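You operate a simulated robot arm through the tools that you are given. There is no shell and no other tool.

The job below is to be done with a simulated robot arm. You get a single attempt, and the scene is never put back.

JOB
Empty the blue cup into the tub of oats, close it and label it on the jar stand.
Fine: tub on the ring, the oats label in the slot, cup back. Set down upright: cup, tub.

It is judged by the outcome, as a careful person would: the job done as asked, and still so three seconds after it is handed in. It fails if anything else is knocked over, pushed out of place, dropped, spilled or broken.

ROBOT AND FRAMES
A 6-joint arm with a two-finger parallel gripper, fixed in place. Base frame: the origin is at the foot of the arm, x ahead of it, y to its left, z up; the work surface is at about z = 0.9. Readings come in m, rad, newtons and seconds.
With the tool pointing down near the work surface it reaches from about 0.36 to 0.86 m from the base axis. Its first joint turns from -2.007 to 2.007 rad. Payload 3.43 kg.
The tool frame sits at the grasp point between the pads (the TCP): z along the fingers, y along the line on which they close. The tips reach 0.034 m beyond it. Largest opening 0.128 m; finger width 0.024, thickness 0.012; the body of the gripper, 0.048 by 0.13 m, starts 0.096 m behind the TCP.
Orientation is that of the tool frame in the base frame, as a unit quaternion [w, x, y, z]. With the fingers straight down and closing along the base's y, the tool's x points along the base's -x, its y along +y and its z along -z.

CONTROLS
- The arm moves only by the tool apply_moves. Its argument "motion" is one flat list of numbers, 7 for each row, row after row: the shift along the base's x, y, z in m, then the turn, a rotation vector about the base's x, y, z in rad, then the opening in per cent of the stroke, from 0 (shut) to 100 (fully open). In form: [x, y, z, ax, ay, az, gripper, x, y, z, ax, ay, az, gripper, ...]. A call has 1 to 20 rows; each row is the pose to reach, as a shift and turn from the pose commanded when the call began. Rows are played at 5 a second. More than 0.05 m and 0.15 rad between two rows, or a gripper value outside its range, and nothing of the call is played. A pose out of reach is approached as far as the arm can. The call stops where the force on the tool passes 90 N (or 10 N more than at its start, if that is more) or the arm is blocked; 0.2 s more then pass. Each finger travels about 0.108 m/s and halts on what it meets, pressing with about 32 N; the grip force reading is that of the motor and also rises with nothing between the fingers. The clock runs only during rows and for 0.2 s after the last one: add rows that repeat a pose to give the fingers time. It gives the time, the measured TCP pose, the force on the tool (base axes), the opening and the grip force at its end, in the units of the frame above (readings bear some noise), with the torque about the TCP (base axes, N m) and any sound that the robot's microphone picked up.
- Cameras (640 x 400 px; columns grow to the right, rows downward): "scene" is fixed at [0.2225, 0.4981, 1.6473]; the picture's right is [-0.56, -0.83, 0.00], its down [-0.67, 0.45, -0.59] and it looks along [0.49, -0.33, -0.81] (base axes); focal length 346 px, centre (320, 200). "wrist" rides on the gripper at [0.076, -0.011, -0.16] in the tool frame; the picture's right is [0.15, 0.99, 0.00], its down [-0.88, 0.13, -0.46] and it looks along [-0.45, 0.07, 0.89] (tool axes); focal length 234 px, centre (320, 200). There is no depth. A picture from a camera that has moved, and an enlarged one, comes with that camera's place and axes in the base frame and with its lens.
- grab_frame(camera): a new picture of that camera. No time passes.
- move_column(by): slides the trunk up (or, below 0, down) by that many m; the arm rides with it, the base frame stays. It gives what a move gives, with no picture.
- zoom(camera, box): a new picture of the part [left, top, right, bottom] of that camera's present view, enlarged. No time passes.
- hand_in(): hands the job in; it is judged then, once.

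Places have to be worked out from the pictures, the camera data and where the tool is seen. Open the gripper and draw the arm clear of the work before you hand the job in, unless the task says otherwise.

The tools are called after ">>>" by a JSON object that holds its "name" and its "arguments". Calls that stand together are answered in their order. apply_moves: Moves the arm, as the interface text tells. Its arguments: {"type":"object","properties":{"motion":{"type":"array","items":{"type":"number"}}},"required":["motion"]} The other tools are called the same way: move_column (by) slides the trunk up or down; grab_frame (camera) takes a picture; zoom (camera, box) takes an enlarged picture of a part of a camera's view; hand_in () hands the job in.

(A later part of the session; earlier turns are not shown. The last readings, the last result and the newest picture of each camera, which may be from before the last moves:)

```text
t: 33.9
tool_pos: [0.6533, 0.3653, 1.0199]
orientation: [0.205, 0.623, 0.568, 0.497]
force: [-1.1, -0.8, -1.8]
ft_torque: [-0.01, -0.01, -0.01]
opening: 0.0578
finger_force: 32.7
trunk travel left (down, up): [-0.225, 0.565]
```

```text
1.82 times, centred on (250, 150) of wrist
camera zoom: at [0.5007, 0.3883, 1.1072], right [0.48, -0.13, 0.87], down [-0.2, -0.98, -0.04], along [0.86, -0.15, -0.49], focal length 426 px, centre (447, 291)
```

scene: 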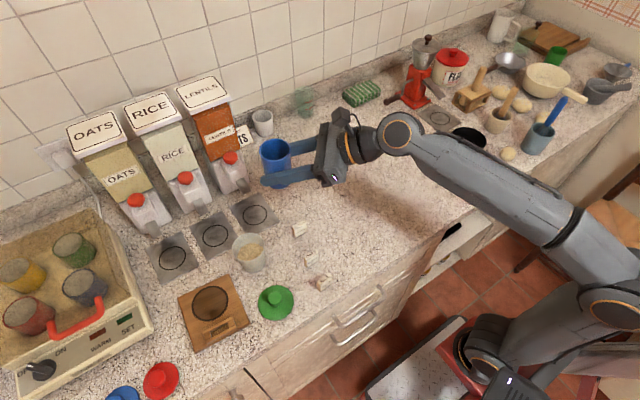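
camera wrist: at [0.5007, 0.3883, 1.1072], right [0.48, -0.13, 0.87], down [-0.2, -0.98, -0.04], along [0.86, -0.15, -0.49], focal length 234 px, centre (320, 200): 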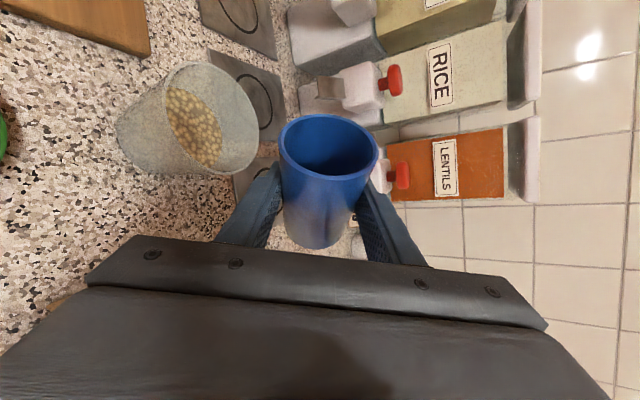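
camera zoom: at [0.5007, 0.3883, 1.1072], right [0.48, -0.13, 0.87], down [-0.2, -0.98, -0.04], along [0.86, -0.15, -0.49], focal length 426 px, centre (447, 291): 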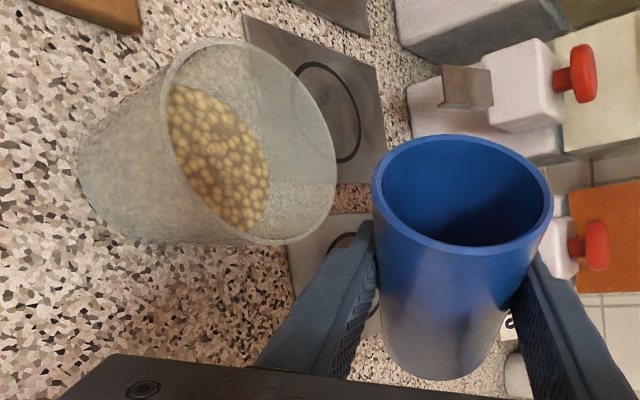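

The projected lip and tub rim match the picture within a few millimetres; the lip sits about 18 mm on the near side of the tub centre. I tip slowly on to about 92° and look at the flow.

>>> {"name": "apply_moves", "arguments": {"motion": [-0.0005, 0.0007, -0.004, -0.1188, -0.0832, 0, 30, -0.0013, 0.0019, -0.005, -0.2171, -0.152, 0, 30, -0.0024, 0.0034, -0.006, -0.3072, -0.2151, 0, 30, -0.0036, 0.0052, -0.001, -0.3809, -0.2667, 0, 30, -0.0045, 0.0065, 0.0015, -0.4301, -0.3011, 0, 30, -0.0056, 0.0079, 0.0045, -0.4792, -0.3356, 0, 30]}}

>>> {"name": "zoom", "arguments": {"camera": "scene", "box": [220, 185, 300, 280]}}

>>> {"name": "zoom", "arguments": {"camera": "wrist", "box": [100, 40, 400, 260]}}

```text
t: 35.2
tool_pos: [0.6483, 0.3726, 1.0384]
orientation: [0.435, 0.464, 0.633, 0.441]
force: [-0.2, 0.7, -2.1]
ft_torque: [0.02, 0.03, 0.02]
opening: 0.0577
finger_force: 31.9
out of reach, approached as far as the arm can: row 1, 2, 3, 4, 5, 6
trunk travel left (down, up): [-0.225, 0.565]
```

```text
4.21 times, centred on (260, 232) of scene
camera zoom: at [0.2225, 0.4981, 1.6473], right [-0.56, -0.83, 0.0], down [-0.67, 0.45, -0.59], along [0.49, -0.33, -0.81], focal length 1458 px, centre (573, 63)
```

zoom: 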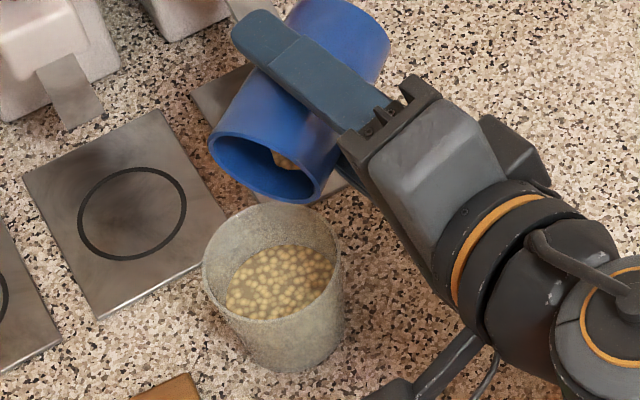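

```text
1.82 times, centred on (250, 150) of wrist
camera zoom: at [0.4788, 0.4199, 1.0548], right [0.17, 0.32, 0.93], down [-0.25, -0.9, 0.35], along [0.95, -0.29, -0.08], focal length 426 px, centre (447, 291)
```

zoom: 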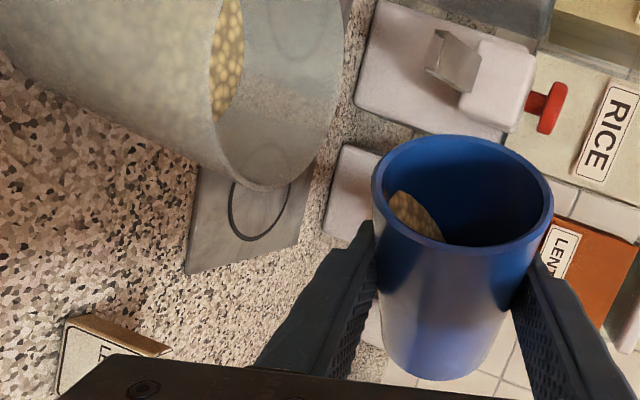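

The tilt of 92° and the place were reached, just 14 mm higher than asked, so the lip is about 34 mm above the rim; no grain has left yet. I keep this height and tip on in small steps to about 103°.

>>> {"name": "apply_moves", "arguments": {"motion": [-0.0007, 0.001, 0.001, -0.0205, -0.0143, 0, 30, -0.0013, 0.0019, 0.002, -0.041, -0.0287, 0, 30, -0.0018, 0.0027, 0.0032, -0.0614, -0.043, 0, 30, -0.0024, 0.0034, 0.0044, -0.0819, -0.0574, 0, 30, -0.0028, 0.0041, 0.0054, -0.1024, -0.0717, 0, 30, -0.0033, 0.0048, 0.0064, -0.1229, -0.086, 0, 30, -0.0039, 0.0056, 0.0074, -0.1434, -0.1004, 0, 30, -0.0045, 0.0064, 0.0084, -0.1638, -0.1147, 0, 30, -0.0045, 0.0064, 0.0084, -0.1638, -0.1147, 0, 30]}}

>>> {"name": "zoom", "arguments": {"camera": "scene", "box": [220, 185, 300, 280]}}

>>> {"name": "zoom", "arguments": {"camera": "wrist", "box": [100, 40, 400, 260]}}

```text
t: 37.2
tool_pos: [0.6437, 0.3786, 1.047]
orientation: [0.509, 0.402, 0.635, 0.418]
force: [-0.5, -1.2, -0.8]
ft_torque: [-0.01, -0.03, -0.01]
opening: 0.0577
finger_force: 32.3
trunk travel left (down, up): [-0.225, 0.565]
```

```text
4.21 times, centred on (260, 232) of scene
camera zoom: at [0.2225, 0.4981, 1.6473], right [-0.56, -0.83, 0.0], down [-0.67, 0.45, -0.59], along [0.49, -0.33, -0.81], focal length 1458 px, centre (573, 63)
```

zoom: 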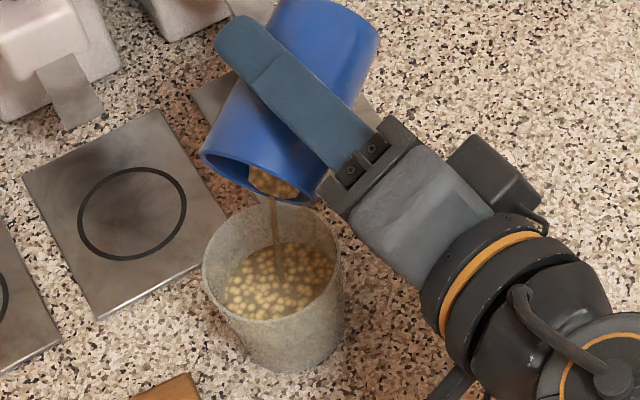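

```text
1.82 times, centred on (250, 150) of wrist
camera zoom: at [0.4751, 0.4265, 1.0341], right [0.06, 0.46, 0.89], down [-0.3, -0.84, 0.46], along [0.95, -0.29, 0.08], focal length 426 px, centre (447, 291)
```

zoom: 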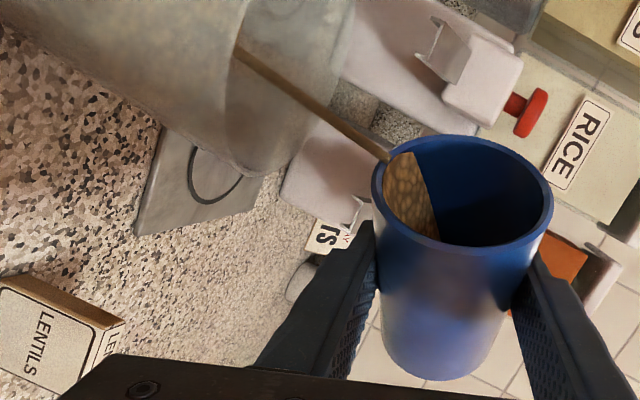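

A thin stream is falling right into the tub. I hold this tilt for a second and then check.

>>> {"name": "apply_moves", "arguments": {"motion": [0, 0, 0, 0, 0, 0, 30, 0, 0, 0, 0, 0, 0, 30, 0, 0, 0, 0, 0, 0, 30, 0, 0, 0, 0, 0, 0, 30, 0, 0, 0, 0, 0, 0, 30, 0, 0, 0, 0, 0, 0, 30]}}

>>> {"name": "zoom", "arguments": {"camera": "scene", "box": [220, 185, 300, 280]}}

>>> {"name": "zoom", "arguments": {"camera": "wrist", "box": [100, 40, 400, 260]}}

```text
t: 38.6
tool_pos: [0.6441, 0.378, 1.0468]
orientation: [0.509, 0.403, 0.636, 0.417]
force: [0.3, 0.6, -1.0]
ft_torque: [-0.01, 0.0, 0.02]
opening: 0.0578
finger_force: 31.4
trunk travel left (down, up): [-0.225, 0.565]
```

```text
4.21 times, centred on (260, 232) of scene
camera zoom: at [0.2225, 0.4981, 1.6473], right [-0.56, -0.83, 0.0], down [-0.67, 0.45, -0.59], along [0.49, -0.33, -0.81], focal length 1458 px, centre (573, 63)
```

zoom: 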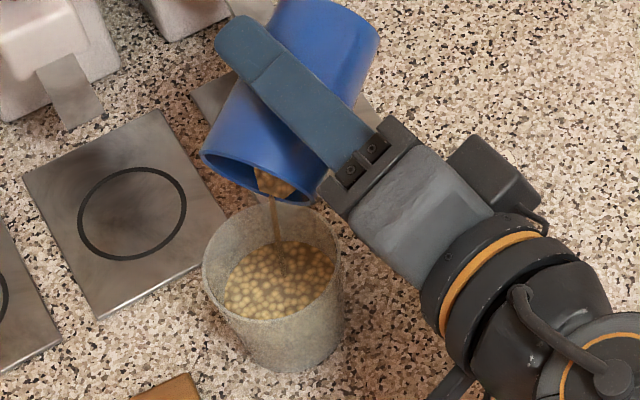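

```text
1.82 times, centred on (250, 150) of wrist
camera zoom: at [0.4751, 0.4265, 1.0342], right [0.06, 0.46, 0.89], down [-0.3, -0.84, 0.46], along [0.95, -0.29, 0.08], focal length 426 px, centre (447, 291)
```

zoom: 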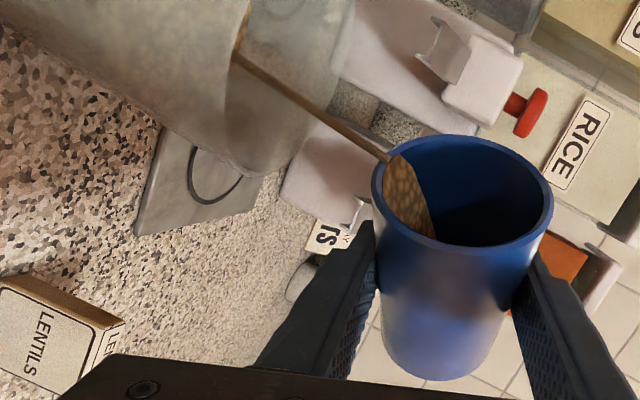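

The flow continues and the tub level is rising well inside. I tip on slowly to 120°, moving so the lip stays over the same spot.

>>> {"name": "apply_moves", "arguments": {"motion": [-0.0012, 0.0017, 0.0018, -0.041, -0.0287, 0, 30, -0.0012, 0.0017, 0.0018, -0.041, -0.0287, 0, 30, -0.0024, 0.0034, 0.0036, -0.0819, -0.0574, 0, 30, -0.0024, 0.0034, 0.0036, -0.0819, -0.0574, 0, 30, -0.0037, 0.0053, 0.0053, -0.1229, -0.086, 0, 30, -0.0037, 0.0053, 0.0053, -0.1229, -0.086, 0, 30, -0.005, 0.0071, 0.0069, -0.1638, -0.1147, 0, 30, -0.005, 0.0071, 0.0069, -0.1638, -0.1147, 0, 30, -0.0063, 0.0091, 0.0083, -0.2048, -0.1434, 0, 30, -0.0063, 0.0091, 0.0083, -0.2048, -0.1434, 0, 30, -0.0077, 0.0111, 0.0096, -0.2458, -0.1721, 0, 30, -0.0077, 0.0111, 0.0096, -0.2458, -0.1721, 0, 30, -0.0077, 0.0111, 0.0096, -0.2458, -0.1721, 0, 30]}}

>>> {"name": "zoom", "arguments": {"camera": "scene", "box": [220, 185, 300, 280]}}

>>> {"name": "zoom", "arguments": {"camera": "wrist", "box": [100, 40, 400, 260]}}

```text
t: 41.5
tool_pos: [0.6373, 0.3885, 1.0563]
orientation: [0.607, 0.301, 0.636, 0.37]
force: [1.2, -0.2, -0.7]
ft_torque: [-0.02, 0.03, 0.0]
opening: 0.058
finger_force: 31.8
trunk travel left (down, up): [-0.225, 0.565]
```

```text
4.21 times, centred on (260, 232) of scene
camera zoom: at [0.2225, 0.4981, 1.6473], right [-0.56, -0.83, 0.0], down [-0.67, 0.45, -0.59], along [0.49, -0.33, -0.81], focal length 1458 px, centre (573, 63)
```

zoom: 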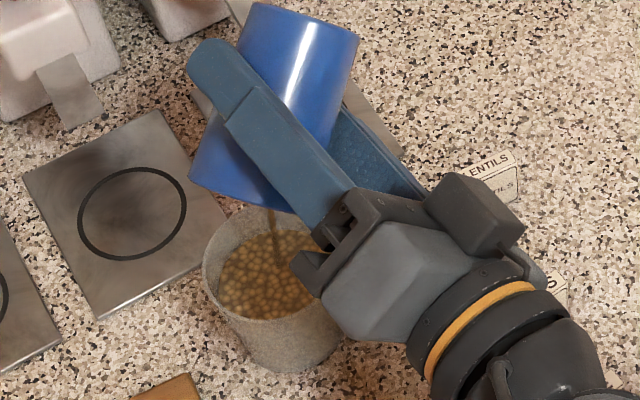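

```text
1.82 times, centred on (250, 150) of wrist
camera zoom: at [0.4735, 0.4299, 1.0036], right [-0.08, 0.66, 0.74], down [-0.39, -0.71, 0.59], along [0.92, -0.24, 0.31], focal length 426 px, centre (447, 291)
```

zoom: 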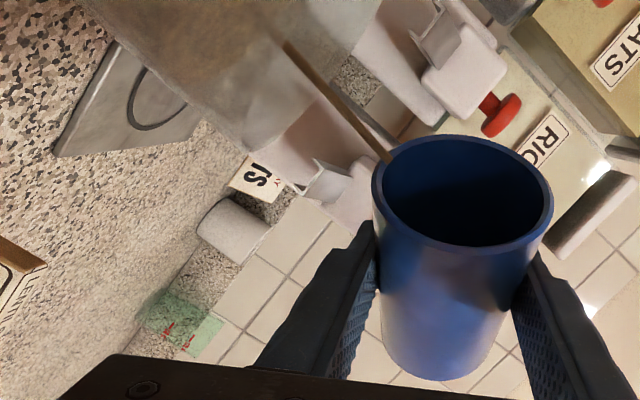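

The cup's inside now looks nearly bare with a last stream falling into the tub. I hold for a second and check again.

>>> {"name": "apply_moves", "arguments": {"motion": [0, 0, 0, 0, 0, 0, 30, 0, 0, 0, 0, 0, 0, 30, 0, 0, 0, 0, 0, 0, 30, 0, 0, 0, 0, 0, 0, 30, 0, 0, 0, 0, 0, 0, 30, 0, 0, 0, 0, 0, 0, 30]}}

>>> {"name": "zoom", "arguments": {"camera": "scene", "box": [220, 185, 300, 280]}}

>>> {"name": "zoom", "arguments": {"camera": "wrist", "box": [200, 60, 440, 260]}}

```text
t: 42.9
tool_pos: [0.6363, 0.3901, 1.0564]
orientation: [0.607, 0.299, 0.636, 0.37]
force: [0.0, -0.6, -0.5]
ft_torque: [0.03, 0.03, 0.0]
opening: 0.0578
finger_force: 32.4
trunk travel left (down, up): [-0.225, 0.565]
```

```text
4.21 times, centred on (260, 232) of scene
camera zoom: at [0.2225, 0.4981, 1.6473], right [-0.56, -0.83, 0.0], down [-0.67, 0.45, -0.59], along [0.49, -0.33, -0.81], focal length 1458 px, centre (573, 63)
```

zoom: 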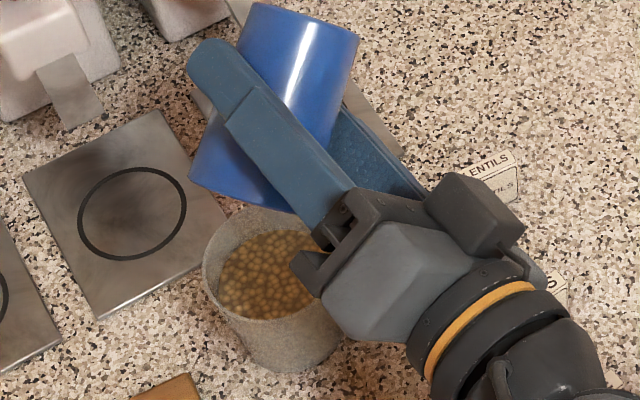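

```text
2.00 times, centred on (320, 160) of wrist
camera zoom: at [0.4735, 0.4299, 1.0036], right [-0.08, 0.66, 0.74], down [-0.39, -0.71, 0.59], along [0.92, -0.24, 0.31], focal length 468 px, centre (320, 280)
```

zoom: 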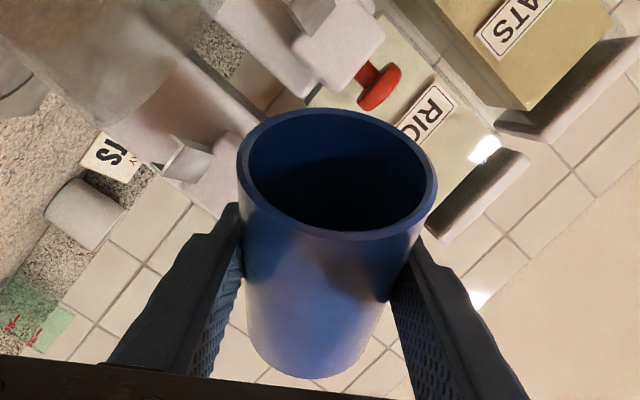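

The stream has stopped. To be sure nothing is left I tip a bit further to about 137°, a little higher, and hold.

>>> {"name": "apply_moves", "arguments": {"motion": [-0.002, 0.0028, 0.006, -0.0614, -0.043, 0, 30, -0.0042, 0.006, 0.011, -0.1229, -0.086, 0, 30, -0.0065, 0.0094, 0.016, -0.1843, -0.129, 0, 30, -0.009, 0.0129, 0.0206, -0.2458, -0.1721, 0, 30, -0.009, 0.0129, 0.0206, -0.2458, -0.1721, 0, 30, -0.009, 0.0129, 0.0206, -0.2458, -0.1721, 0, 30, -0.009, 0.0129, 0.0206, -0.2458, -0.1721, 0, 30, -0.009, 0.0129, 0.0206, -0.2458, -0.1721, 0, 30]}}

>>> {"name": "zoom", "arguments": {"camera": "scene", "box": [220, 185, 300, 280]}}

>>> {"name": "zoom", "arguments": {"camera": "wrist", "box": [200, 60, 440, 260]}}

```text
t: 44.6
tool_pos: [0.6279, 0.4024, 1.0771]
orientation: [0.691, 0.191, 0.623, 0.314]
force: [0.3, 0.4, -1.9]
ft_torque: [-0.03, -0.01, 0.01]
opening: 0.0577
finger_force: 31.5
trunk travel left (down, up): [-0.225, 0.565]
```

```text
4.21 times, centred on (260, 232) of scene
camera zoom: at [0.2225, 0.4981, 1.6473], right [-0.56, -0.83, 0.0], down [-0.67, 0.45, -0.59], along [0.49, -0.33, -0.81], focal length 1458 px, centre (573, 63)
```

zoom: 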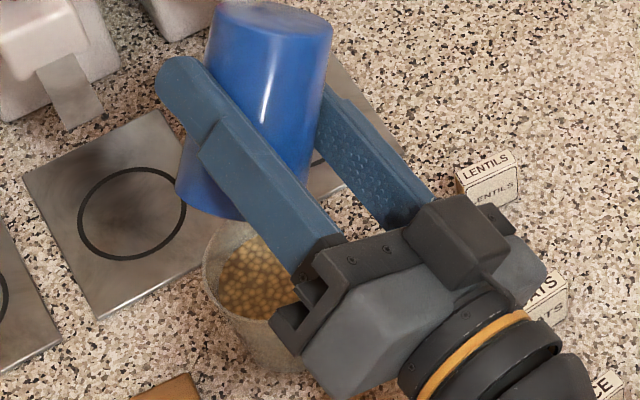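

```text
2.00 times, centred on (320, 160) of wrist
camera zoom: at [0.4758, 0.4251, 0.9892], right [-0.19, 0.82, 0.54], down [-0.5, -0.55, 0.67], along [0.85, -0.14, 0.51], focal length 468 px, centre (320, 280)
```

zoom: 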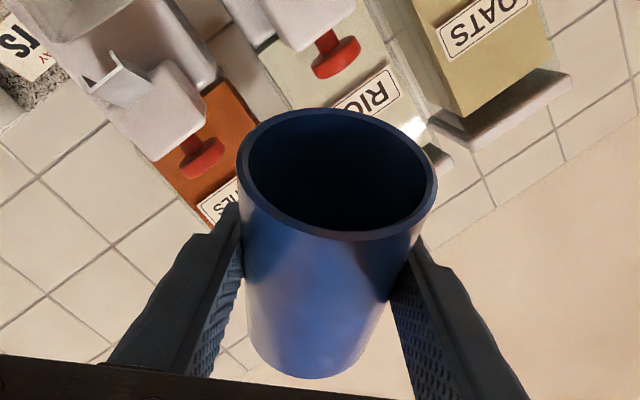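

The cup is empty and all the grain went into the tub. I rotate the cup back upright along the reverse way, drawing it off the tub.

>>> {"name": "apply_moves", "arguments": {"motion": [0.0019, -0.0048, 0.0014, 0.1157, 0.081, 0, 30, 0.0038, -0.0096, 0.0027, 0.2314, 0.162, 0, 30, 0.0057, -0.0144, 0.0041, 0.3471, 0.243, 0, 30, 0.0076, -0.0192, 0.0054, 0.4628, 0.324, 0, 30, 0.0095, -0.024, 0.0068, 0.5785, 0.405, 0, 30, 0.0114, -0.0288, 0.0081, 0.6942, 0.486, 0, 30, 0.0133, -0.0336, 0.0095, 0.8099, 0.567, 0, 30, 0.0152, -0.0384, 0.0108, 0.9256, 0.648, 0, 30, 0.0171, -0.0432, 0.0122, 1.0413, 0.729, 0, 30, 0.019, -0.048, 0.0135, 1.157, 0.81, 0, 30, 0.0209, -0.0528, 0.0149, 1.2727, 0.891, 0, 30, 0.0228, -0.0576, 0.0162, 1.3884, 0.972, 0, 30, 0.0247, -0.0624, 0.0176, 1.5041, 1.053, 0, 30, 0.0266, -0.0672, 0.0189, 1.6198, 1.134, 0, 30, 0.0285, -0.072, 0.0203, 1.7355, 1.215, 0, 30, 0.0304, -0.0768, 0.0216, 1.8512, 1.296, 0, 30, 0.0323, -0.0816, 0.023, 1.9669, 1.377, 0, 30, 0.0323, -0.0816, 0.023, 1.9669, 1.377, 0, 30]}}

>>> {"name": "zoom", "arguments": {"camera": "scene", "box": [170, 130, 410, 300]}}

>>> {"name": "grab_frame", "arguments": {"camera": "wrist"}}

```text
t: 48.5
tool_pos: [0.6603, 0.3222, 1.0997]
orientation: [-0.228, 0.765, 0.355, 0.487]
force: [-0.9, 0.0, -0.7]
ft_torque: [-0.01, -0.01, -0.01]
opening: 0.0576
finger_force: 31.9
trunk travel left (down, up): [-0.225, 0.565]
```

```text
2.35 times, centred on (290, 215) of scene
camera zoom: at [0.2225, 0.4981, 1.6473], right [-0.56, -0.83, 0.0], down [-0.67, 0.45, -0.59], along [0.49, -0.33, -0.81], focal length 814 px, centre (391, 165)
```

zoom: 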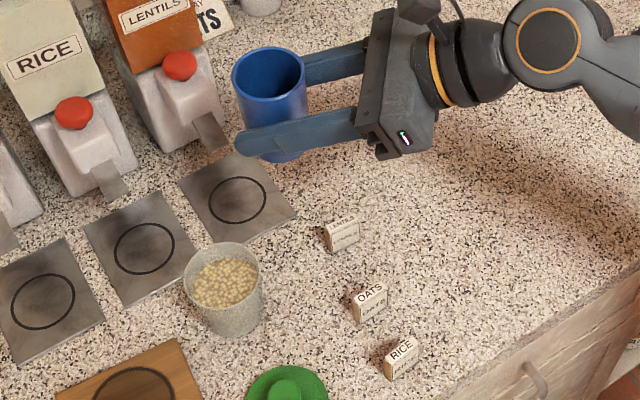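

```text
taken
camera wrist: at [0.5804, 0.2422, 1.2358], right [0.8, -0.59, 0.13], down [-0.41, -0.68, -0.61], along [0.45, 0.43, -0.78], focal length 234 px, centre (320, 200)
```

wrist: 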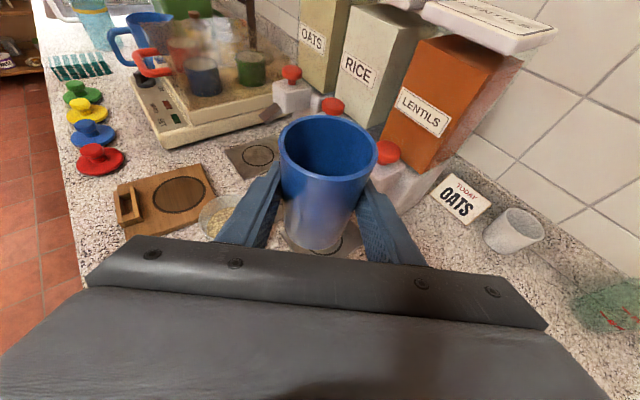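

No spill: the tub is fuller but below its rim, and the cup is upright and empty. I carry it back above its original spot (0.718, 0.263) and lower it to just above the counter.

>>> {"name": "apply_moves", "arguments": {"motion": [0.015, -0.015, 0, 0, 0, 0, 30, 0.038, -0.039, 0, 0, 0, 0, 30, 0.055, -0.056, 0, 0, 0, 0, 30, 0.058, -0.059, -0.01, 0, 0, 0, 30, 0.058, -0.059, -0.045, 0, 0, 0, 30, 0.058, -0.059, -0.08, 0, 0, 0, 30, 0.058, -0.059, -0.11, 0, 0, 0, 30, 0.058, -0.059, -0.13, 0, 0, 0, 30, 0.058, -0.059, -0.143, 0, 0, 0, 30, 0.058, -0.059, -0.143, 0, 0, 0, 30]}}

>>> {"name": "zoom", "arguments": {"camera": "scene", "box": [220, 140, 400, 260]}}

```text
t: 50.6
tool_pos: [0.7178, 0.2623, 0.9576]
orientation: [-0.228, 0.765, 0.356, 0.487]
force: [0.1, 0.2, -0.7]
ft_torque: [-0.02, -0.03, 0.02]
opening: 0.0577
finger_force: 31.7
trunk travel left (down, up): [-0.225, 0.565]
```

```text
3.33 times, centred on (310, 200) of scene
camera zoom: at [0.2225, 0.4981, 1.6473], right [-0.56, -0.83, 0.0], down [-0.67, 0.45, -0.59], along [0.49, -0.33, -0.81], focal length 1154 px, centre (353, 200)
```

zoom: 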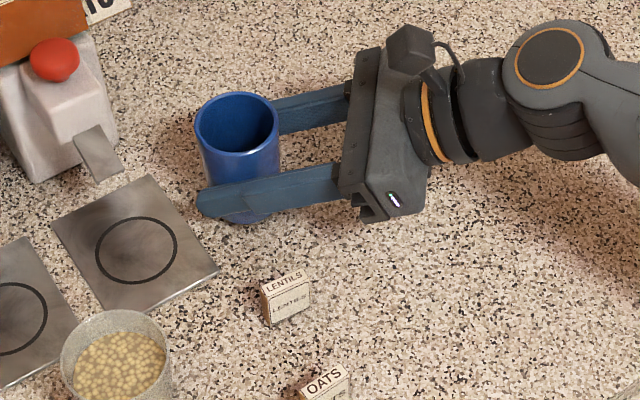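

The cup hovers about 1 cm above its spot. I lower the last bit in small steps and read the contact force.

>>> {"name": "apply_moves", "arguments": {"motion": [0.0005, 0.0008, -0.004, 0, 0, 0, 30, 0.0005, 0.0008, -0.007, 0, 0, 0, 30, 0.0005, 0.0008, -0.0095, 0, 0, 0, 30, 0.0005, 0.0008, -0.011, 0, 0, 0, 30, 0.0005, 0.0008, -0.0115, 0, 0, 0, 30]}}

```text
t: 51.9
tool_pos: [0.7176, 0.2633, 0.9467]
orientation: [-0.229, 0.764, 0.356, 0.487]
force: [-3.1, -2.5, 10.8]
ft_torque: [0.12, 0.3, 0.06]
opening: 0.0578
finger_force: 32.6
trunk travel left (down, up): [-0.225, 0.565]
```

The cup is on the counter (about 11 N contact). I ease off slightly and open the fingers to 75 %.

>>> {"name": "apply_moves", "arguments": {"motion": [0, 0, 0.0007, 0, 0, 0, 30, 0, 0, 0.0007, 0, 0, 0, 46, 0, 0, 0.0007, 0, 0, 0, 50, 0, 0, 0.0007, 0, 0, 0, 60, 0, 0, 0.0007, 0, 0, 0, 75, 0, 0, 0.0007, 0, 0, 0, 75]}}

>>> {"name": "grab_frame", "arguments": {"camera": "wrist"}}

>>> {"name": "zoom", "arguments": {"camera": "scene", "box": [220, 140, 400, 260]}}

```text
t: 53.2
tool_pos: [0.7197, 0.2628, 0.9466]
orientation: [-0.228, 0.765, 0.355, 0.487]
force: [1.2, -0.7, 0.0]
ft_torque: [0.0, 0.01, 0.01]
opening: 0.0959
finger_force: 0.0
trunk travel left (down, up): [-0.225, 0.565]
```

```text
taken
camera wrist: at [0.6385, 0.184, 1.0825], right [0.8, -0.59, 0.13], down [-0.41, -0.68, -0.61], along [0.45, 0.43, -0.78], focal length 234 px, centre (320, 200)
```

wrist: 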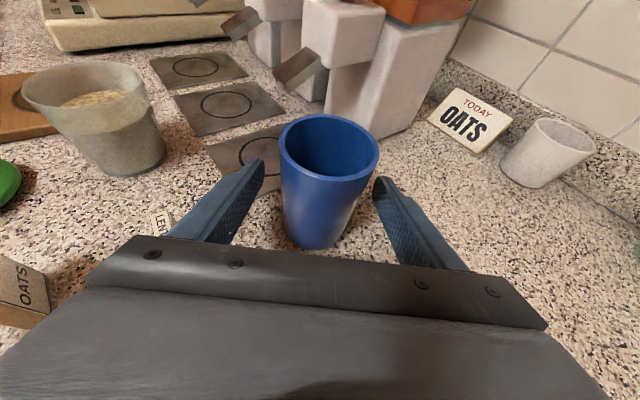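

```text
3.33 times, centred on (310, 200) of scene
camera zoom: at [0.2225, 0.4981, 1.6473], right [-0.56, -0.83, 0.0], down [-0.67, 0.45, -0.59], along [0.49, -0.33, -0.81], focal length 1154 px, centre (353, 200)
```

zoom: 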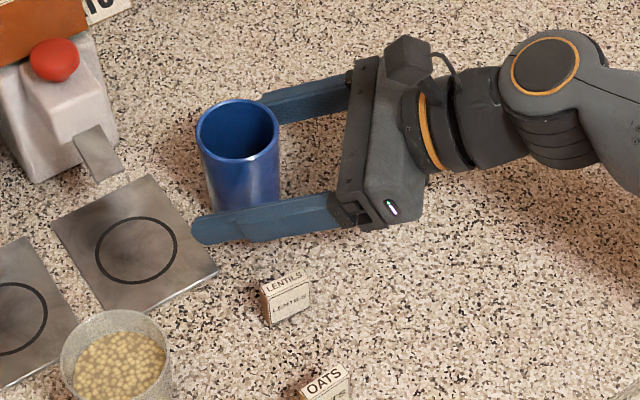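

The cup stands back on its spot, upright and empty. I back the open fingers straight away from it along the approach line and then rise.

>>> {"name": "apply_moves", "arguments": {"motion": [-0.019, -0.0226, 0.0015, 0, 0, 0, 75, -0.038, -0.0452, 0.003, 0, 0, 0, 75, -0.057, -0.0679, 0.0045, 0, 0, 0, 75, -0.076, -0.0905, 0.006, 0, 0, 0, 75, -0.085, -0.1, 0.04, 0, 0, 0, 75, -0.085, -0.1, 0.085, 0, 0, 0, 75, -0.085, -0.1, 0.13, 0, 0, 0, 75, -0.085, -0.1, 0.175, 0, 0, 0, 75, -0.085, -0.1, 0.22, 0, 0, 0, 75, -0.085, -0.1, 0.25, 0, 0, 0, 75]}}

>>> {"name": "grab_frame", "arguments": {"camera": "scene"}}

```text
t: 55.5
tool_pos: [0.6344, 0.1613, 1.1954]
orientation: [-0.228, 0.765, 0.355, 0.487]
force: [-0.2, 0.5, 0.0]
ft_torque: [0.01, -0.01, -0.01]
opening: 0.0964
finger_force: 0.1
trunk travel left (down, up): [-0.225, 0.565]
```

```text
taken
```

scene: 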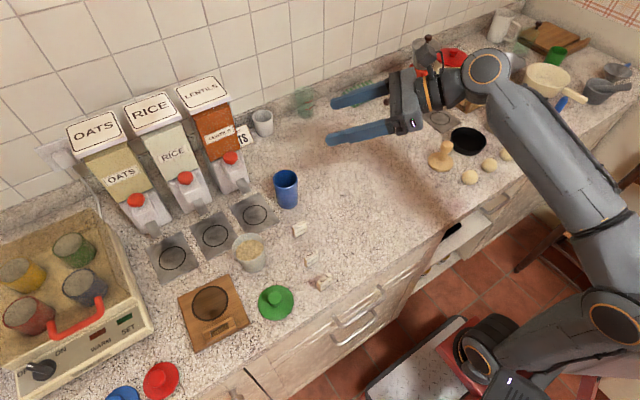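

All is in place. I raise the trunk by 0.25 m for a comfortable tool-down posture, to be followed by turning the hand down again.

>>> {"name": "move_column", "arguments": {"by": 0.25}}

>>> {"name": "apply_moves", "arguments": {"motion": [-0.0106, 0.0112, -0.0118, -0.074, -0.0346, 0.1162, 75, -0.0212, 0.0224, -0.0235, -0.148, -0.0693, 0.2324, 75, -0.0318, 0.0335, -0.0353, -0.222, -0.1039, 0.3487, 75, -0.0424, 0.0447, -0.0471, -0.2959, -0.1386, 0.4649, 75, -0.0529, 0.0559, -0.0588, -0.3699, -0.1732, 0.5811, 75, -0.0635, 0.0671, -0.0706, -0.4439, -0.2078, 0.6973, 75, -0.0741, 0.0782, -0.0824, -0.5179, -0.2425, 0.8136, 75, -0.0847, 0.0894, -0.0941, -0.5919, -0.2771, 0.9298, 75, -0.0953, 0.1006, -0.1059, -0.6659, -0.3118, 1.046, 75, -0.1059, 0.1118, -0.1176, -0.7399, -0.3464, 1.1622, 75, -0.1165, 0.1229, -0.1294, -0.8139, -0.3811, 1.2785, 75, -0.1271, 0.1341, -0.1412, -0.8879, -0.4157, 1.3947, 75, -0.1376, 0.1453, -0.1529, -0.9618, -0.4503, 1.5109, 75, -0.1482, 0.1565, -0.1647, -1.0358, -0.485, 1.6271, 75, -0.1588, 0.1676, -0.1765, -1.1098, -0.5196, 1.7434, 75, -0.1694, 0.1788, -0.1882, -1.1838, -0.5543, 1.8596, 75, -0.18, 0.19, -0.2, -1.2578, -0.5889, 1.9758, 75, -0.18, 0.19, -0.2, -1.2578, -0.5889, 1.9758, 75]}}

>>> {"name": "grab_frame", "arguments": {"camera": "wrist"}}

>>> {"name": "grab_frame", "arguments": {"camera": "scene"}}

```text
t: 58.0
tool_pos: [0.6345, 0.1626, 1.4458]
orientation: [-0.227, 0.765, 0.355, 0.487]
force: [0.1, -0.2, 1.0]
ft_torque: [0.0, -0.01, 0.02]
opening: 0.0961
finger_force: 0.1
trunk travel left (down, up): [-0.475, 0.315]
```

```text
t: 61.8
tool_pos: [0.4546, 0.3517, 1.2466]
orientation: [0.001, -0.001, 1.0, -0.001]
force: [-0.5, -0.1, 0.1]
ft_torque: [0.02, 0.0, 0.01]
opening: 0.096
finger_force: 0.1
trunk travel left (down, up): [-0.475, 0.315]
```

```text
taken
camera wrist: at [0.3791, 0.3416, 1.4066], right [-0.15, 0.99, 0.0], down [0.88, 0.13, 0.46], along [0.45, 0.07, -0.89], focal length 234 px, centre (320, 200)
```

wrist: 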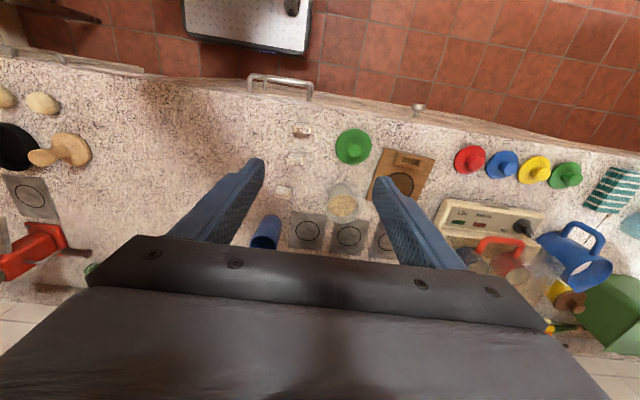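

```text
taken
```

scene: 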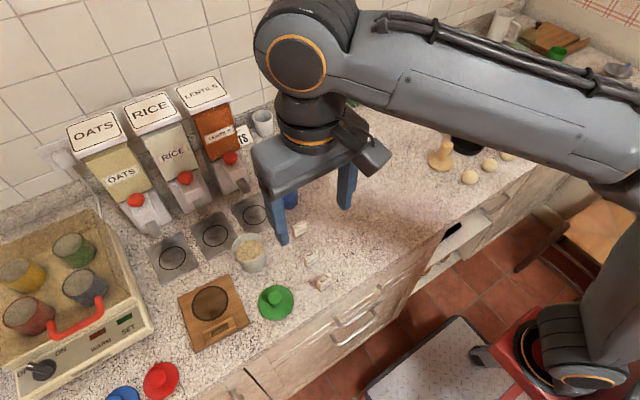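

The tool points straight down again. I zoom on the green lid from both cameras to fix the knob's place and height.

>>> {"name": "zoom", "arguments": {"camera": "scene", "box": [245, 275, 309, 330]}}

>>> {"name": "zoom", "arguments": {"camera": "wrist", "box": [315, 115, 445, 215]}}

>>> {"name": "zoom", "arguments": {"camera": "wrist", "box": [260, 110, 330, 210]}}

```text
7.27 times, centred on (277, 302) of scene
camera zoom: at [0.2225, 0.4981, 1.6473], right [-0.56, -0.83, 0.0], down [-0.67, 0.45, -0.59], along [0.49, -0.33, -0.81], focal length 2518 px, centre (633, -546)
```

zoom: 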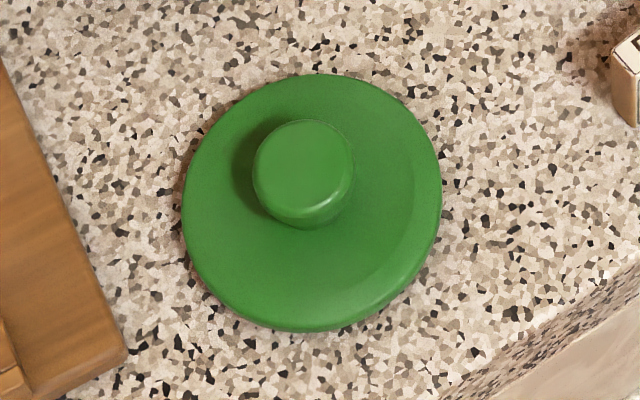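

```text
4.00 times, centred on (380, 165) of wrist
camera zoom: at [0.3791, 0.3416, 1.4066], right [-0.15, 0.99, 0.0], down [0.88, 0.13, 0.46], along [0.45, 0.07, -0.89], focal length 937 px, centre (80, 340)
```

zoom: 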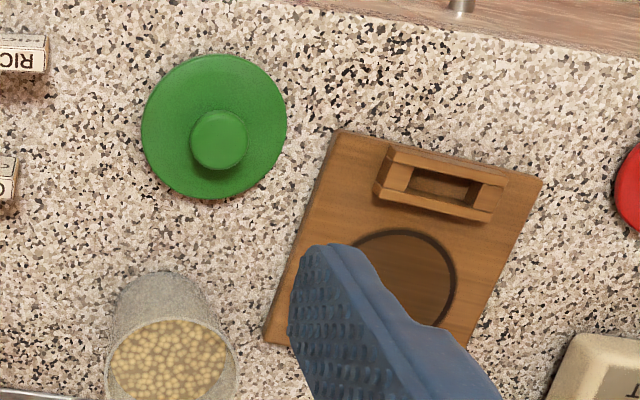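

```text
4.00 times, centred on (295, 160) of wrist
camera zoom: at [0.3791, 0.3416, 1.4066], right [-0.15, 0.99, 0.0], down [0.88, 0.13, 0.46], along [0.45, 0.07, -0.89], focal length 937 px, centre (420, 360)
```

zoom: 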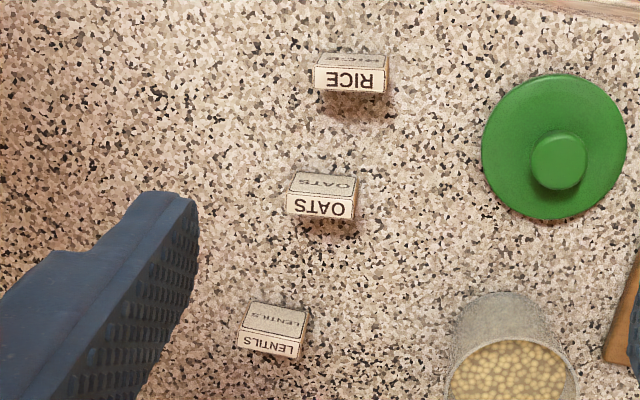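

Both views give the lid centre at about (0.495, 0.432), its knob about 0.027 m across with its top near z 0.933. I move over it at z 1.05 with the fingers half open.

>>> {"name": "apply_moves", "arguments": {"motion": [0.0081, 0.016, -0.039, 0, 0, 0, 70, 0.0162, 0.032, -0.078, 0, 0, 0, 60, 0.0242, 0.048, -0.118, 0, 0, 0, 50, 0.0323, 0.064, -0.157, 0, 0, 0, 45, 0.0404, 0.08, -0.1966, 0, 0, 0, 45, 0.0404, 0.08, -0.1966, 0, 0, 0, 45]}}

>>> {"name": "grab_frame", "arguments": {"camera": "wrist"}}

>>> {"name": "grab_frame", "arguments": {"camera": "scene"}}

```text
t: 63.2
tool_pos: [0.4944, 0.4332, 1.0476]
orientation: [0.001, 0.0, 1.0, 0.0]
force: [0.2, -0.8, 0.3]
ft_torque: [0.0, -0.02, 0.0]
opening: 0.0576
finger_force: 0.0
trunk travel left (down, up): [-0.475, 0.315]
```

```text
taken
camera wrist: at [0.4188, 0.4219, 1.2073], right [-0.15, 0.99, 0.0], down [0.88, 0.13, 0.46], along [0.45, 0.07, -0.89], focal length 234 px, centre (320, 200)
```

wrist: 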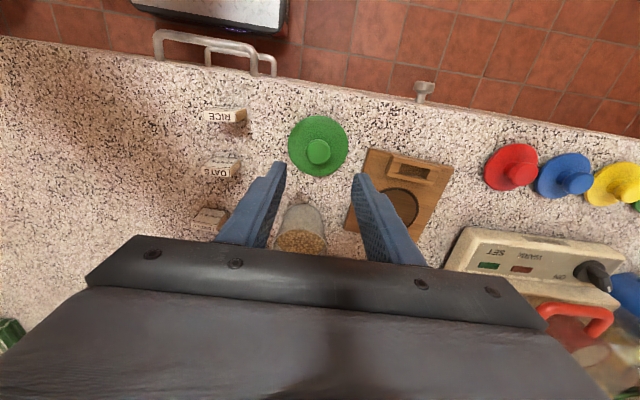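

```text
taken
```

scene: 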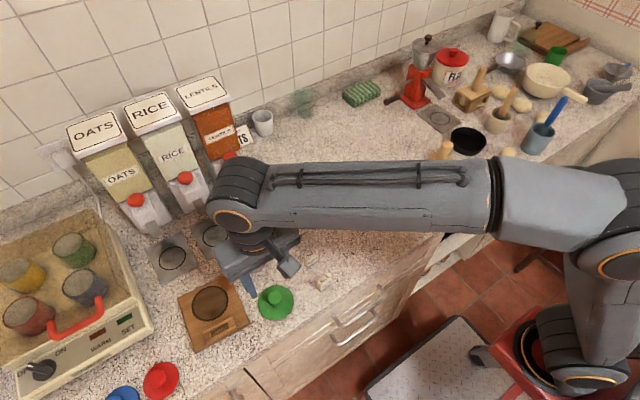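

The knob appears at about (0.493, 0.4325), right under the TCP. I zoom for a finer check before going down.

>>> {"name": "zoom", "arguments": {"camera": "wrist", "box": [260, 100, 380, 190]}}

```text
4.44 times, centred on (320, 145) of wrist
camera zoom: at [0.4188, 0.4219, 1.2073], right [-0.15, 0.99, 0.0], down [0.88, 0.13, 0.46], along [0.45, 0.07, -0.89], focal length 1041 px, centre (320, 444)
```

zoom: 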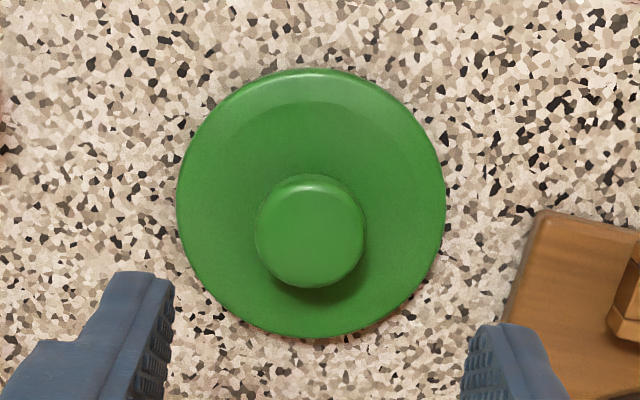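

The knob is at (0.494, 0.4314), so I shift 2 mm in y and go down to put the fingertips around the knob, stopping just above the lid plate.

>>> {"name": "apply_moves", "arguments": {"motion": [0, -0.0018, -0.03, 0, 0, 0, 45, 0, -0.0018, -0.06, 0, 0, 0, 45, 0, -0.0018, -0.08, 0, 0, 0, 45, 0, -0.0018, -0.0926, 0, 0, 0, 45, 0, -0.0018, -0.0926, 0, 0, 0, 45]}}

>>> {"name": "grab_frame", "arguments": {"camera": "wrist"}}

>>> {"name": "zoom", "arguments": {"camera": "scene", "box": [215, 235, 335, 330]}}

```text
t: 64.4
tool_pos: [0.4931, 0.4297, 0.9566]
orientation: [0.0, 0.0, 1.0, 0.0]
force: [0.3, 0.1, -0.6]
ft_torque: [0.0, -0.03, 0.01]
opening: 0.0574
finger_force: 0.0
trunk travel left (down, up): [-0.475, 0.315]
```

```text
taken
camera wrist: at [0.4184, 0.4188, 1.1161], right [-0.15, 0.99, 0.0], down [0.88, 0.13, 0.46], along [0.45, 0.07, -0.89], focal length 234 px, centre (320, 200)
```

wrist: 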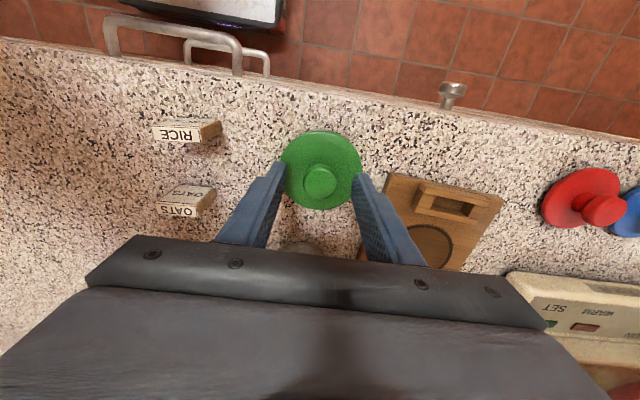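

```text
4.21 times, centred on (275, 282) of scene
camera zoom: at [0.2225, 0.4981, 1.6473], right [-0.56, -0.83, 0.0], down [-0.67, 0.45, -0.59], along [0.49, -0.33, -0.81], focal length 1458 px, centre (510, -147)
```

zoom: 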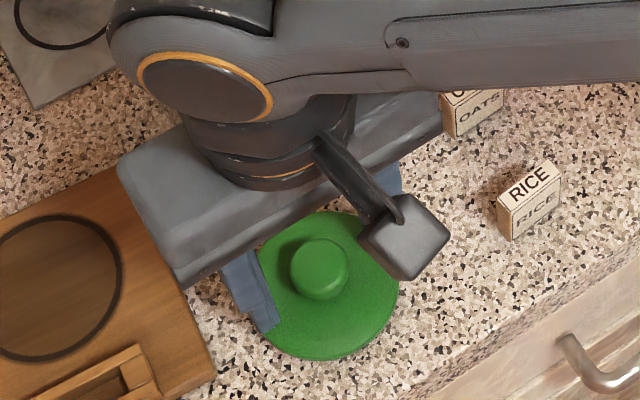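

The fingertips straddle the knob with tips near z 0.923. I lower in 2–3 mm steps toward the lid plate, watching for contact.

>>> {"name": "apply_moves", "arguments": {"motion": [0.001, 0.0015, -0.003, 0, 0, 0, 45, 0.001, 0.0015, -0.006, 0, 0, 0, 45, 0.001, 0.0015, -0.008, 0, 0, 0, 45, 0.001, 0.0015, -0.008, 0, 0, 0, 45]}}

>>> {"name": "zoom", "arguments": {"camera": "wrist", "box": [260, 110, 380, 210]}}

```text
t: 65.4
tool_pos: [0.4954, 0.4323, 0.9495]
orientation: [0.0, 0.001, 1.0, 0.001]
force: [-1.0, -0.1, 0.4]
ft_torque: [-0.01, 0.04, 0.0]
opening: 0.0578
finger_force: 0.0
trunk travel left (down, up): [-0.475, 0.315]
```

```text
4.00 times, centred on (320, 160) of wrist
camera zoom: at [0.42, 0.4209, 1.1087], right [-0.15, 0.99, 0.0], down [0.88, 0.13, 0.46], along [0.45, 0.07, -0.89], focal length 937 px, centre (320, 360)
```

zoom: 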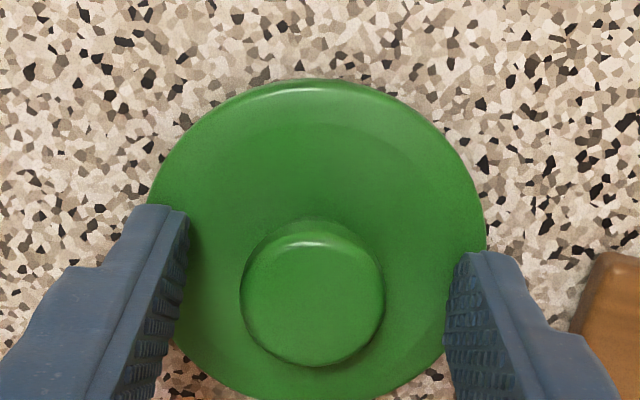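

The tips are at z 0.9155 with no contact and overlap the knob by about 18 mm. I close on the knob.

>>> {"name": "apply_moves", "arguments": {"motion": [0, 0, 0, 0, 0, 0, 32, 0, 0, 0, 0, 0, 0, 22, 0, 0, 0, 0, 0, 0, 10, 0, 0, 0, 0, 0, 0, 5, 0, 0, 0, 0, 0, 0, 5]}}

>>> {"name": "zoom", "arguments": {"camera": "wrist", "box": [260, 110, 380, 210]}}

```text
t: 66.6
tool_pos: [0.4957, 0.4313, 0.9488]
orientation: [0.0, 0.0, 1.0, 0.0]
force: [-0.4, -0.1, 1.7]
ft_torque: [0.0, 0.0, 0.04]
opening: 0.0277
finger_force: 32.3
trunk travel left (down, up): [-0.475, 0.315]
```

```text
4.00 times, centred on (320, 160) of wrist
camera zoom: at [0.42, 0.4209, 1.1087], right [-0.15, 0.99, 0.0], down [0.88, 0.13, 0.46], along [0.45, 0.07, -0.89], focal length 937 px, centre (320, 360)
```

zoom: 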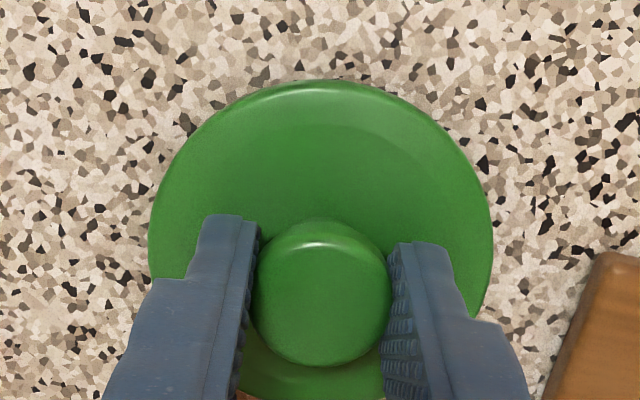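

The knob is gripped at 0.0277 m. I lift the lid straight up by 0.13 m and look at the tub again to fix its centre.

>>> {"name": "apply_moves", "arguments": {"motion": [0, 0, 0.01, 0, 0, 0, 5, 0, 0, 0.035, 0, 0, 0, 5, 0, 0, 0.065, 0, 0, 0, 5, 0, 0, 0.095, 0, 0, 0, 5, 0, 0, 0.12, 0, 0, 0, 5, 0, 0, 0.13, 0, 0, 0, 5, 0, 0, 0.13, 0, 0, 0, 5]}}

>>> {"name": "grab_frame", "arguments": {"camera": "wrist"}}

>>> {"name": "zoom", "arguments": {"camera": "scene", "box": [190, 200, 350, 320]}}

```text
t: 68.2
tool_pos: [0.4944, 0.4325, 1.0796]
orientation: [0.0, 0.0, 1.0, 0.0]
force: [-0.2, 0.1, -0.3]
ft_torque: [-0.01, 0.04, 0.01]
opening: 0.0281
finger_force: 32.0
trunk travel left (down, up): [-0.475, 0.315]
```

```text
taken
camera wrist: at [0.4191, 0.4216, 1.2386], right [-0.15, 0.99, 0.0], down [0.88, 0.13, 0.46], along [0.45, 0.07, -0.89], focal length 234 px, centre (320, 200)
```

wrist: 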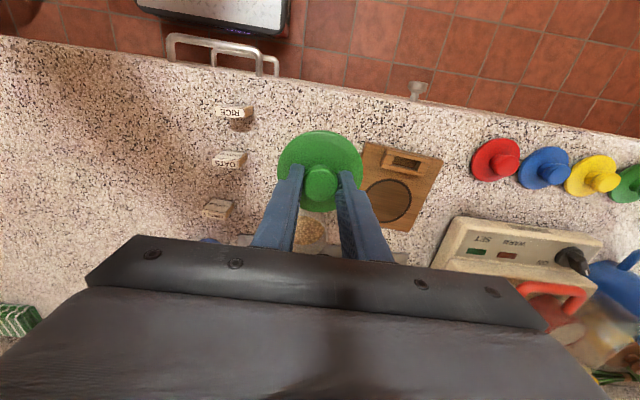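

```text
3.33 times, centred on (270, 260) of scene
camera zoom: at [0.2225, 0.4981, 1.6473], right [-0.56, -0.83, 0.0], down [-0.67, 0.45, -0.59], along [0.49, -0.33, -0.81], focal length 1154 px, centre (487, 0)
```

zoom: 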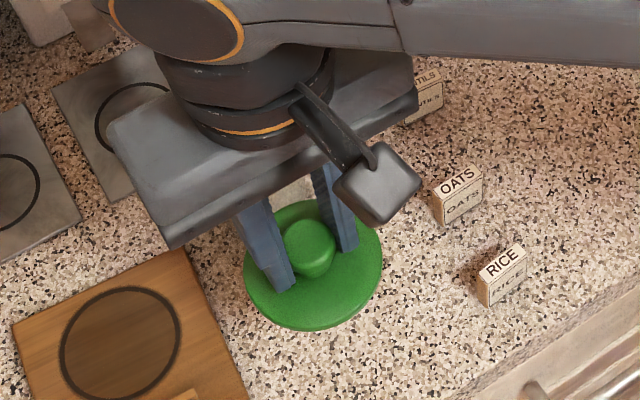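

The lid is held level. I carry it over the tub, whose centre I estimate at (0.6115, 0.4255), keeping about 4 cm above the rim, and then check alignment.

>>> {"name": "apply_moves", "arguments": {"motion": [0.02, -0.0012, -0.001, 0, 0, 0, 5, 0.05, -0.003, -0.003, 0, 0, 0, 5, 0.08, -0.005, -0.006, 0, 0, 0, 5, 0.105, -0.0064, -0.008, 0, 0, 0, 5, 0.1171, -0.007, -0.01, 0, 0, 0, 5, 0.1171, -0.007, -0.01, 0, 0, 0, 5]}}

>>> {"name": "grab_frame", "arguments": {"camera": "wrist"}}

>>> {"name": "zoom", "arguments": {"camera": "scene", "box": [190, 180, 330, 290]}}

```text
t: 69.6
tool_pos: [0.6112, 0.4245, 1.0687]
orientation: [0.0, 0.0, 1.0, 0.0]
force: [0.1, 0.2, -0.2]
ft_torque: [-0.02, 0.01, 0.02]
opening: 0.0277
finger_force: 32.0
trunk travel left (down, up): [-0.475, 0.315]
```

```text
taken
camera wrist: at [0.5353, 0.4134, 1.2291], right [-0.15, 0.99, 0.0], down [0.88, 0.13, 0.46], along [0.45, 0.07, -0.89], focal length 234 px, centre (320, 200)
```

wrist: 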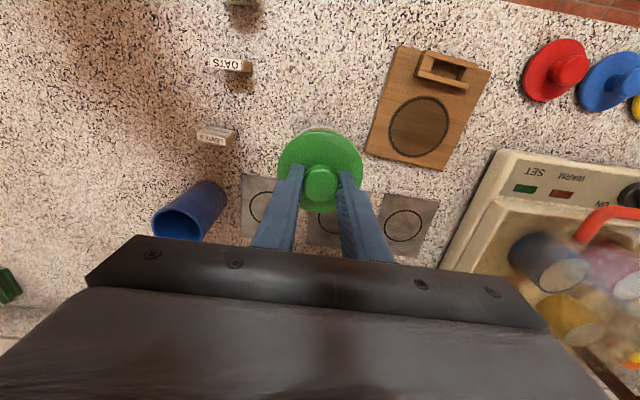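

```text
3.64 times, centred on (260, 235) of scene
camera zoom: at [0.2225, 0.4981, 1.6473], right [-0.56, -0.83, 0.0], down [-0.67, 0.45, -0.59], along [0.49, -0.33, -0.81], focal length 1259 px, centre (538, 73)
```

zoom: 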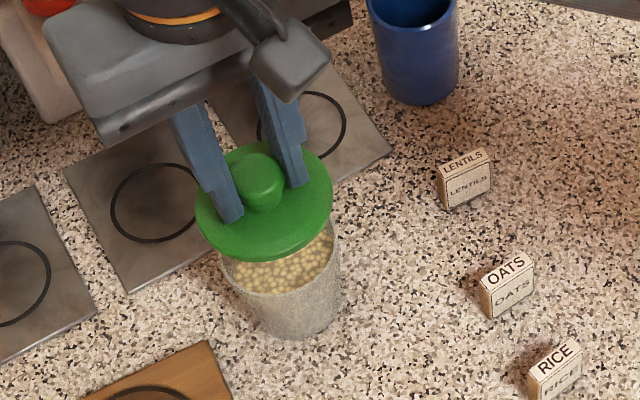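

Projected lid and rim centres agree with the picture to within about 2 mm. I lower the lid to a few millimetres above the expected contact.

>>> {"name": "apply_moves", "arguments": {"motion": [0, 0.0005, -0.015, 0, 0, 0, 5, 0, 0.0005, -0.028, 0, 0, 0, 5, 0, 0.0005, -0.037, 0, 0, 0, 5, 0, 0.0005, -0.041, 0, 0, 0, 5, 0, 0.0005, -0.041, 0, 0, 0, 5]}}

>>> {"name": "zoom", "arguments": {"camera": "scene", "box": [210, 205, 290, 285]}}

>>> {"name": "zoom", "arguments": {"camera": "wrist", "box": [250, 100, 390, 220]}}

```text
t: 70.8
tool_pos: [0.6115, 0.4254, 1.0282]
orientation: [0.0, 0.0, 1.0, 0.0]
force: [0.6, -0.2, -0.3]
ft_torque: [0.01, 0.01, -0.02]
opening: 0.028
finger_force: 31.8
trunk travel left (down, up): [-0.475, 0.315]
```

```text
5.00 times, centred on (250, 245) of scene
camera zoom: at [0.2225, 0.4981, 1.6473], right [-0.56, -0.83, 0.0], down [-0.67, 0.45, -0.59], along [0.49, -0.33, -0.81], focal length 1731 px, centre (670, -25)
```

zoom: 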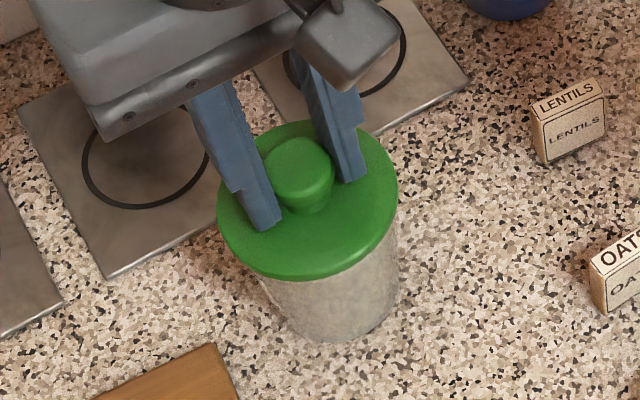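

```text
3.33 times, centred on (320, 160) of wrist
camera zoom: at [0.5361, 0.4142, 1.1878], right [-0.15, 0.99, 0.0], down [0.88, 0.13, 0.46], along [0.45, 0.07, -0.89], focal length 781 px, centre (320, 333)
```

zoom: 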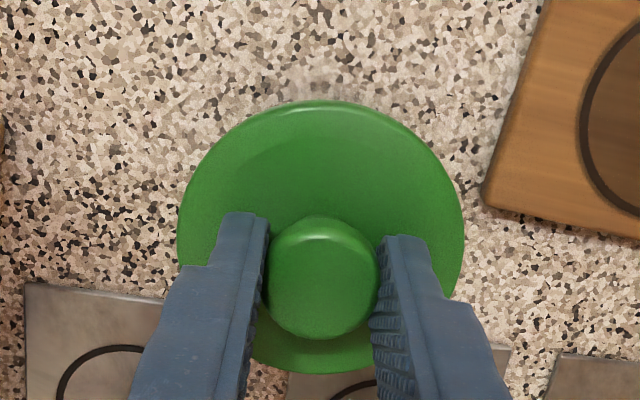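

The lid sits just over the rim with good alignment. I lower a further 8 mm in small steps and read the force.

>>> {"name": "apply_moves", "arguments": {"motion": [0, 0, -0.002, 0, 0, 0, 5, 0, 0, -0.004, 0, 0, 0, 5, 0, 0, -0.006, 0, 0, 0, 5, 0, 0, -0.008, 0, 0, 0, 5]}}

```text
t: 71.8
tool_pos: [0.6129, 0.4258, 1.0195]
orientation: [0.0, -0.001, 1.0, 0.0]
force: [-0.3, -0.4, -0.4]
ft_torque: [-0.03, 0.01, -0.01]
opening: 0.0279
finger_force: 31.7
trunk travel left (down, up): [-0.475, 0.315]
```

No contact yet, so I go down another 6 mm in steps of 1.5 mm.

>>> {"name": "apply_moves", "arguments": {"motion": [-0.001, 0, -0.0015, 0, 0, 0, 5, -0.001, 0, -0.003, 0, 0, 0, 5, -0.001, 0, -0.0045, 0, 0, 0, 5, -0.001, 0, -0.006, 0, 0, 0, 5]}}

>>> {"name": "zoom", "arguments": {"camera": "scene", "box": [210, 205, 290, 285]}}

```text
t: 72.8
tool_pos: [0.6116, 0.426, 1.0176]
orientation: [0.002, 0.0, 1.0, 0.002]
force: [1.0, 1.8, 31.2]
ft_torque: [-0.03, 0.1, 0.01]
opening: 0.0282
finger_force: 31.8
trunk travel left (down, up): [-0.475, 0.315]
```

```text
5.00 times, centred on (250, 245) of scene
camera zoom: at [0.2225, 0.4981, 1.6473], right [-0.56, -0.83, 0.0], down [-0.67, 0.45, -0.59], along [0.49, -0.33, -0.81], focal length 1731 px, centre (670, -25)
```

zoom: 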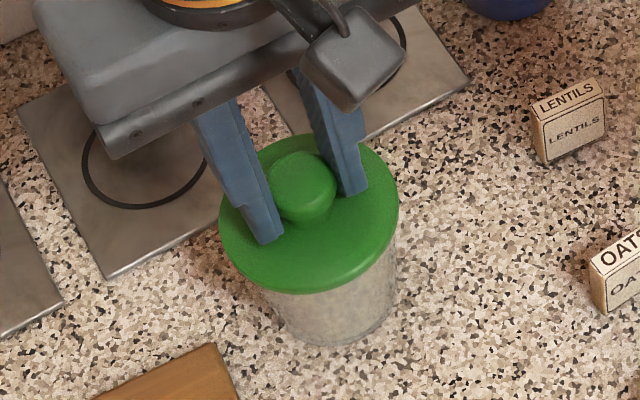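

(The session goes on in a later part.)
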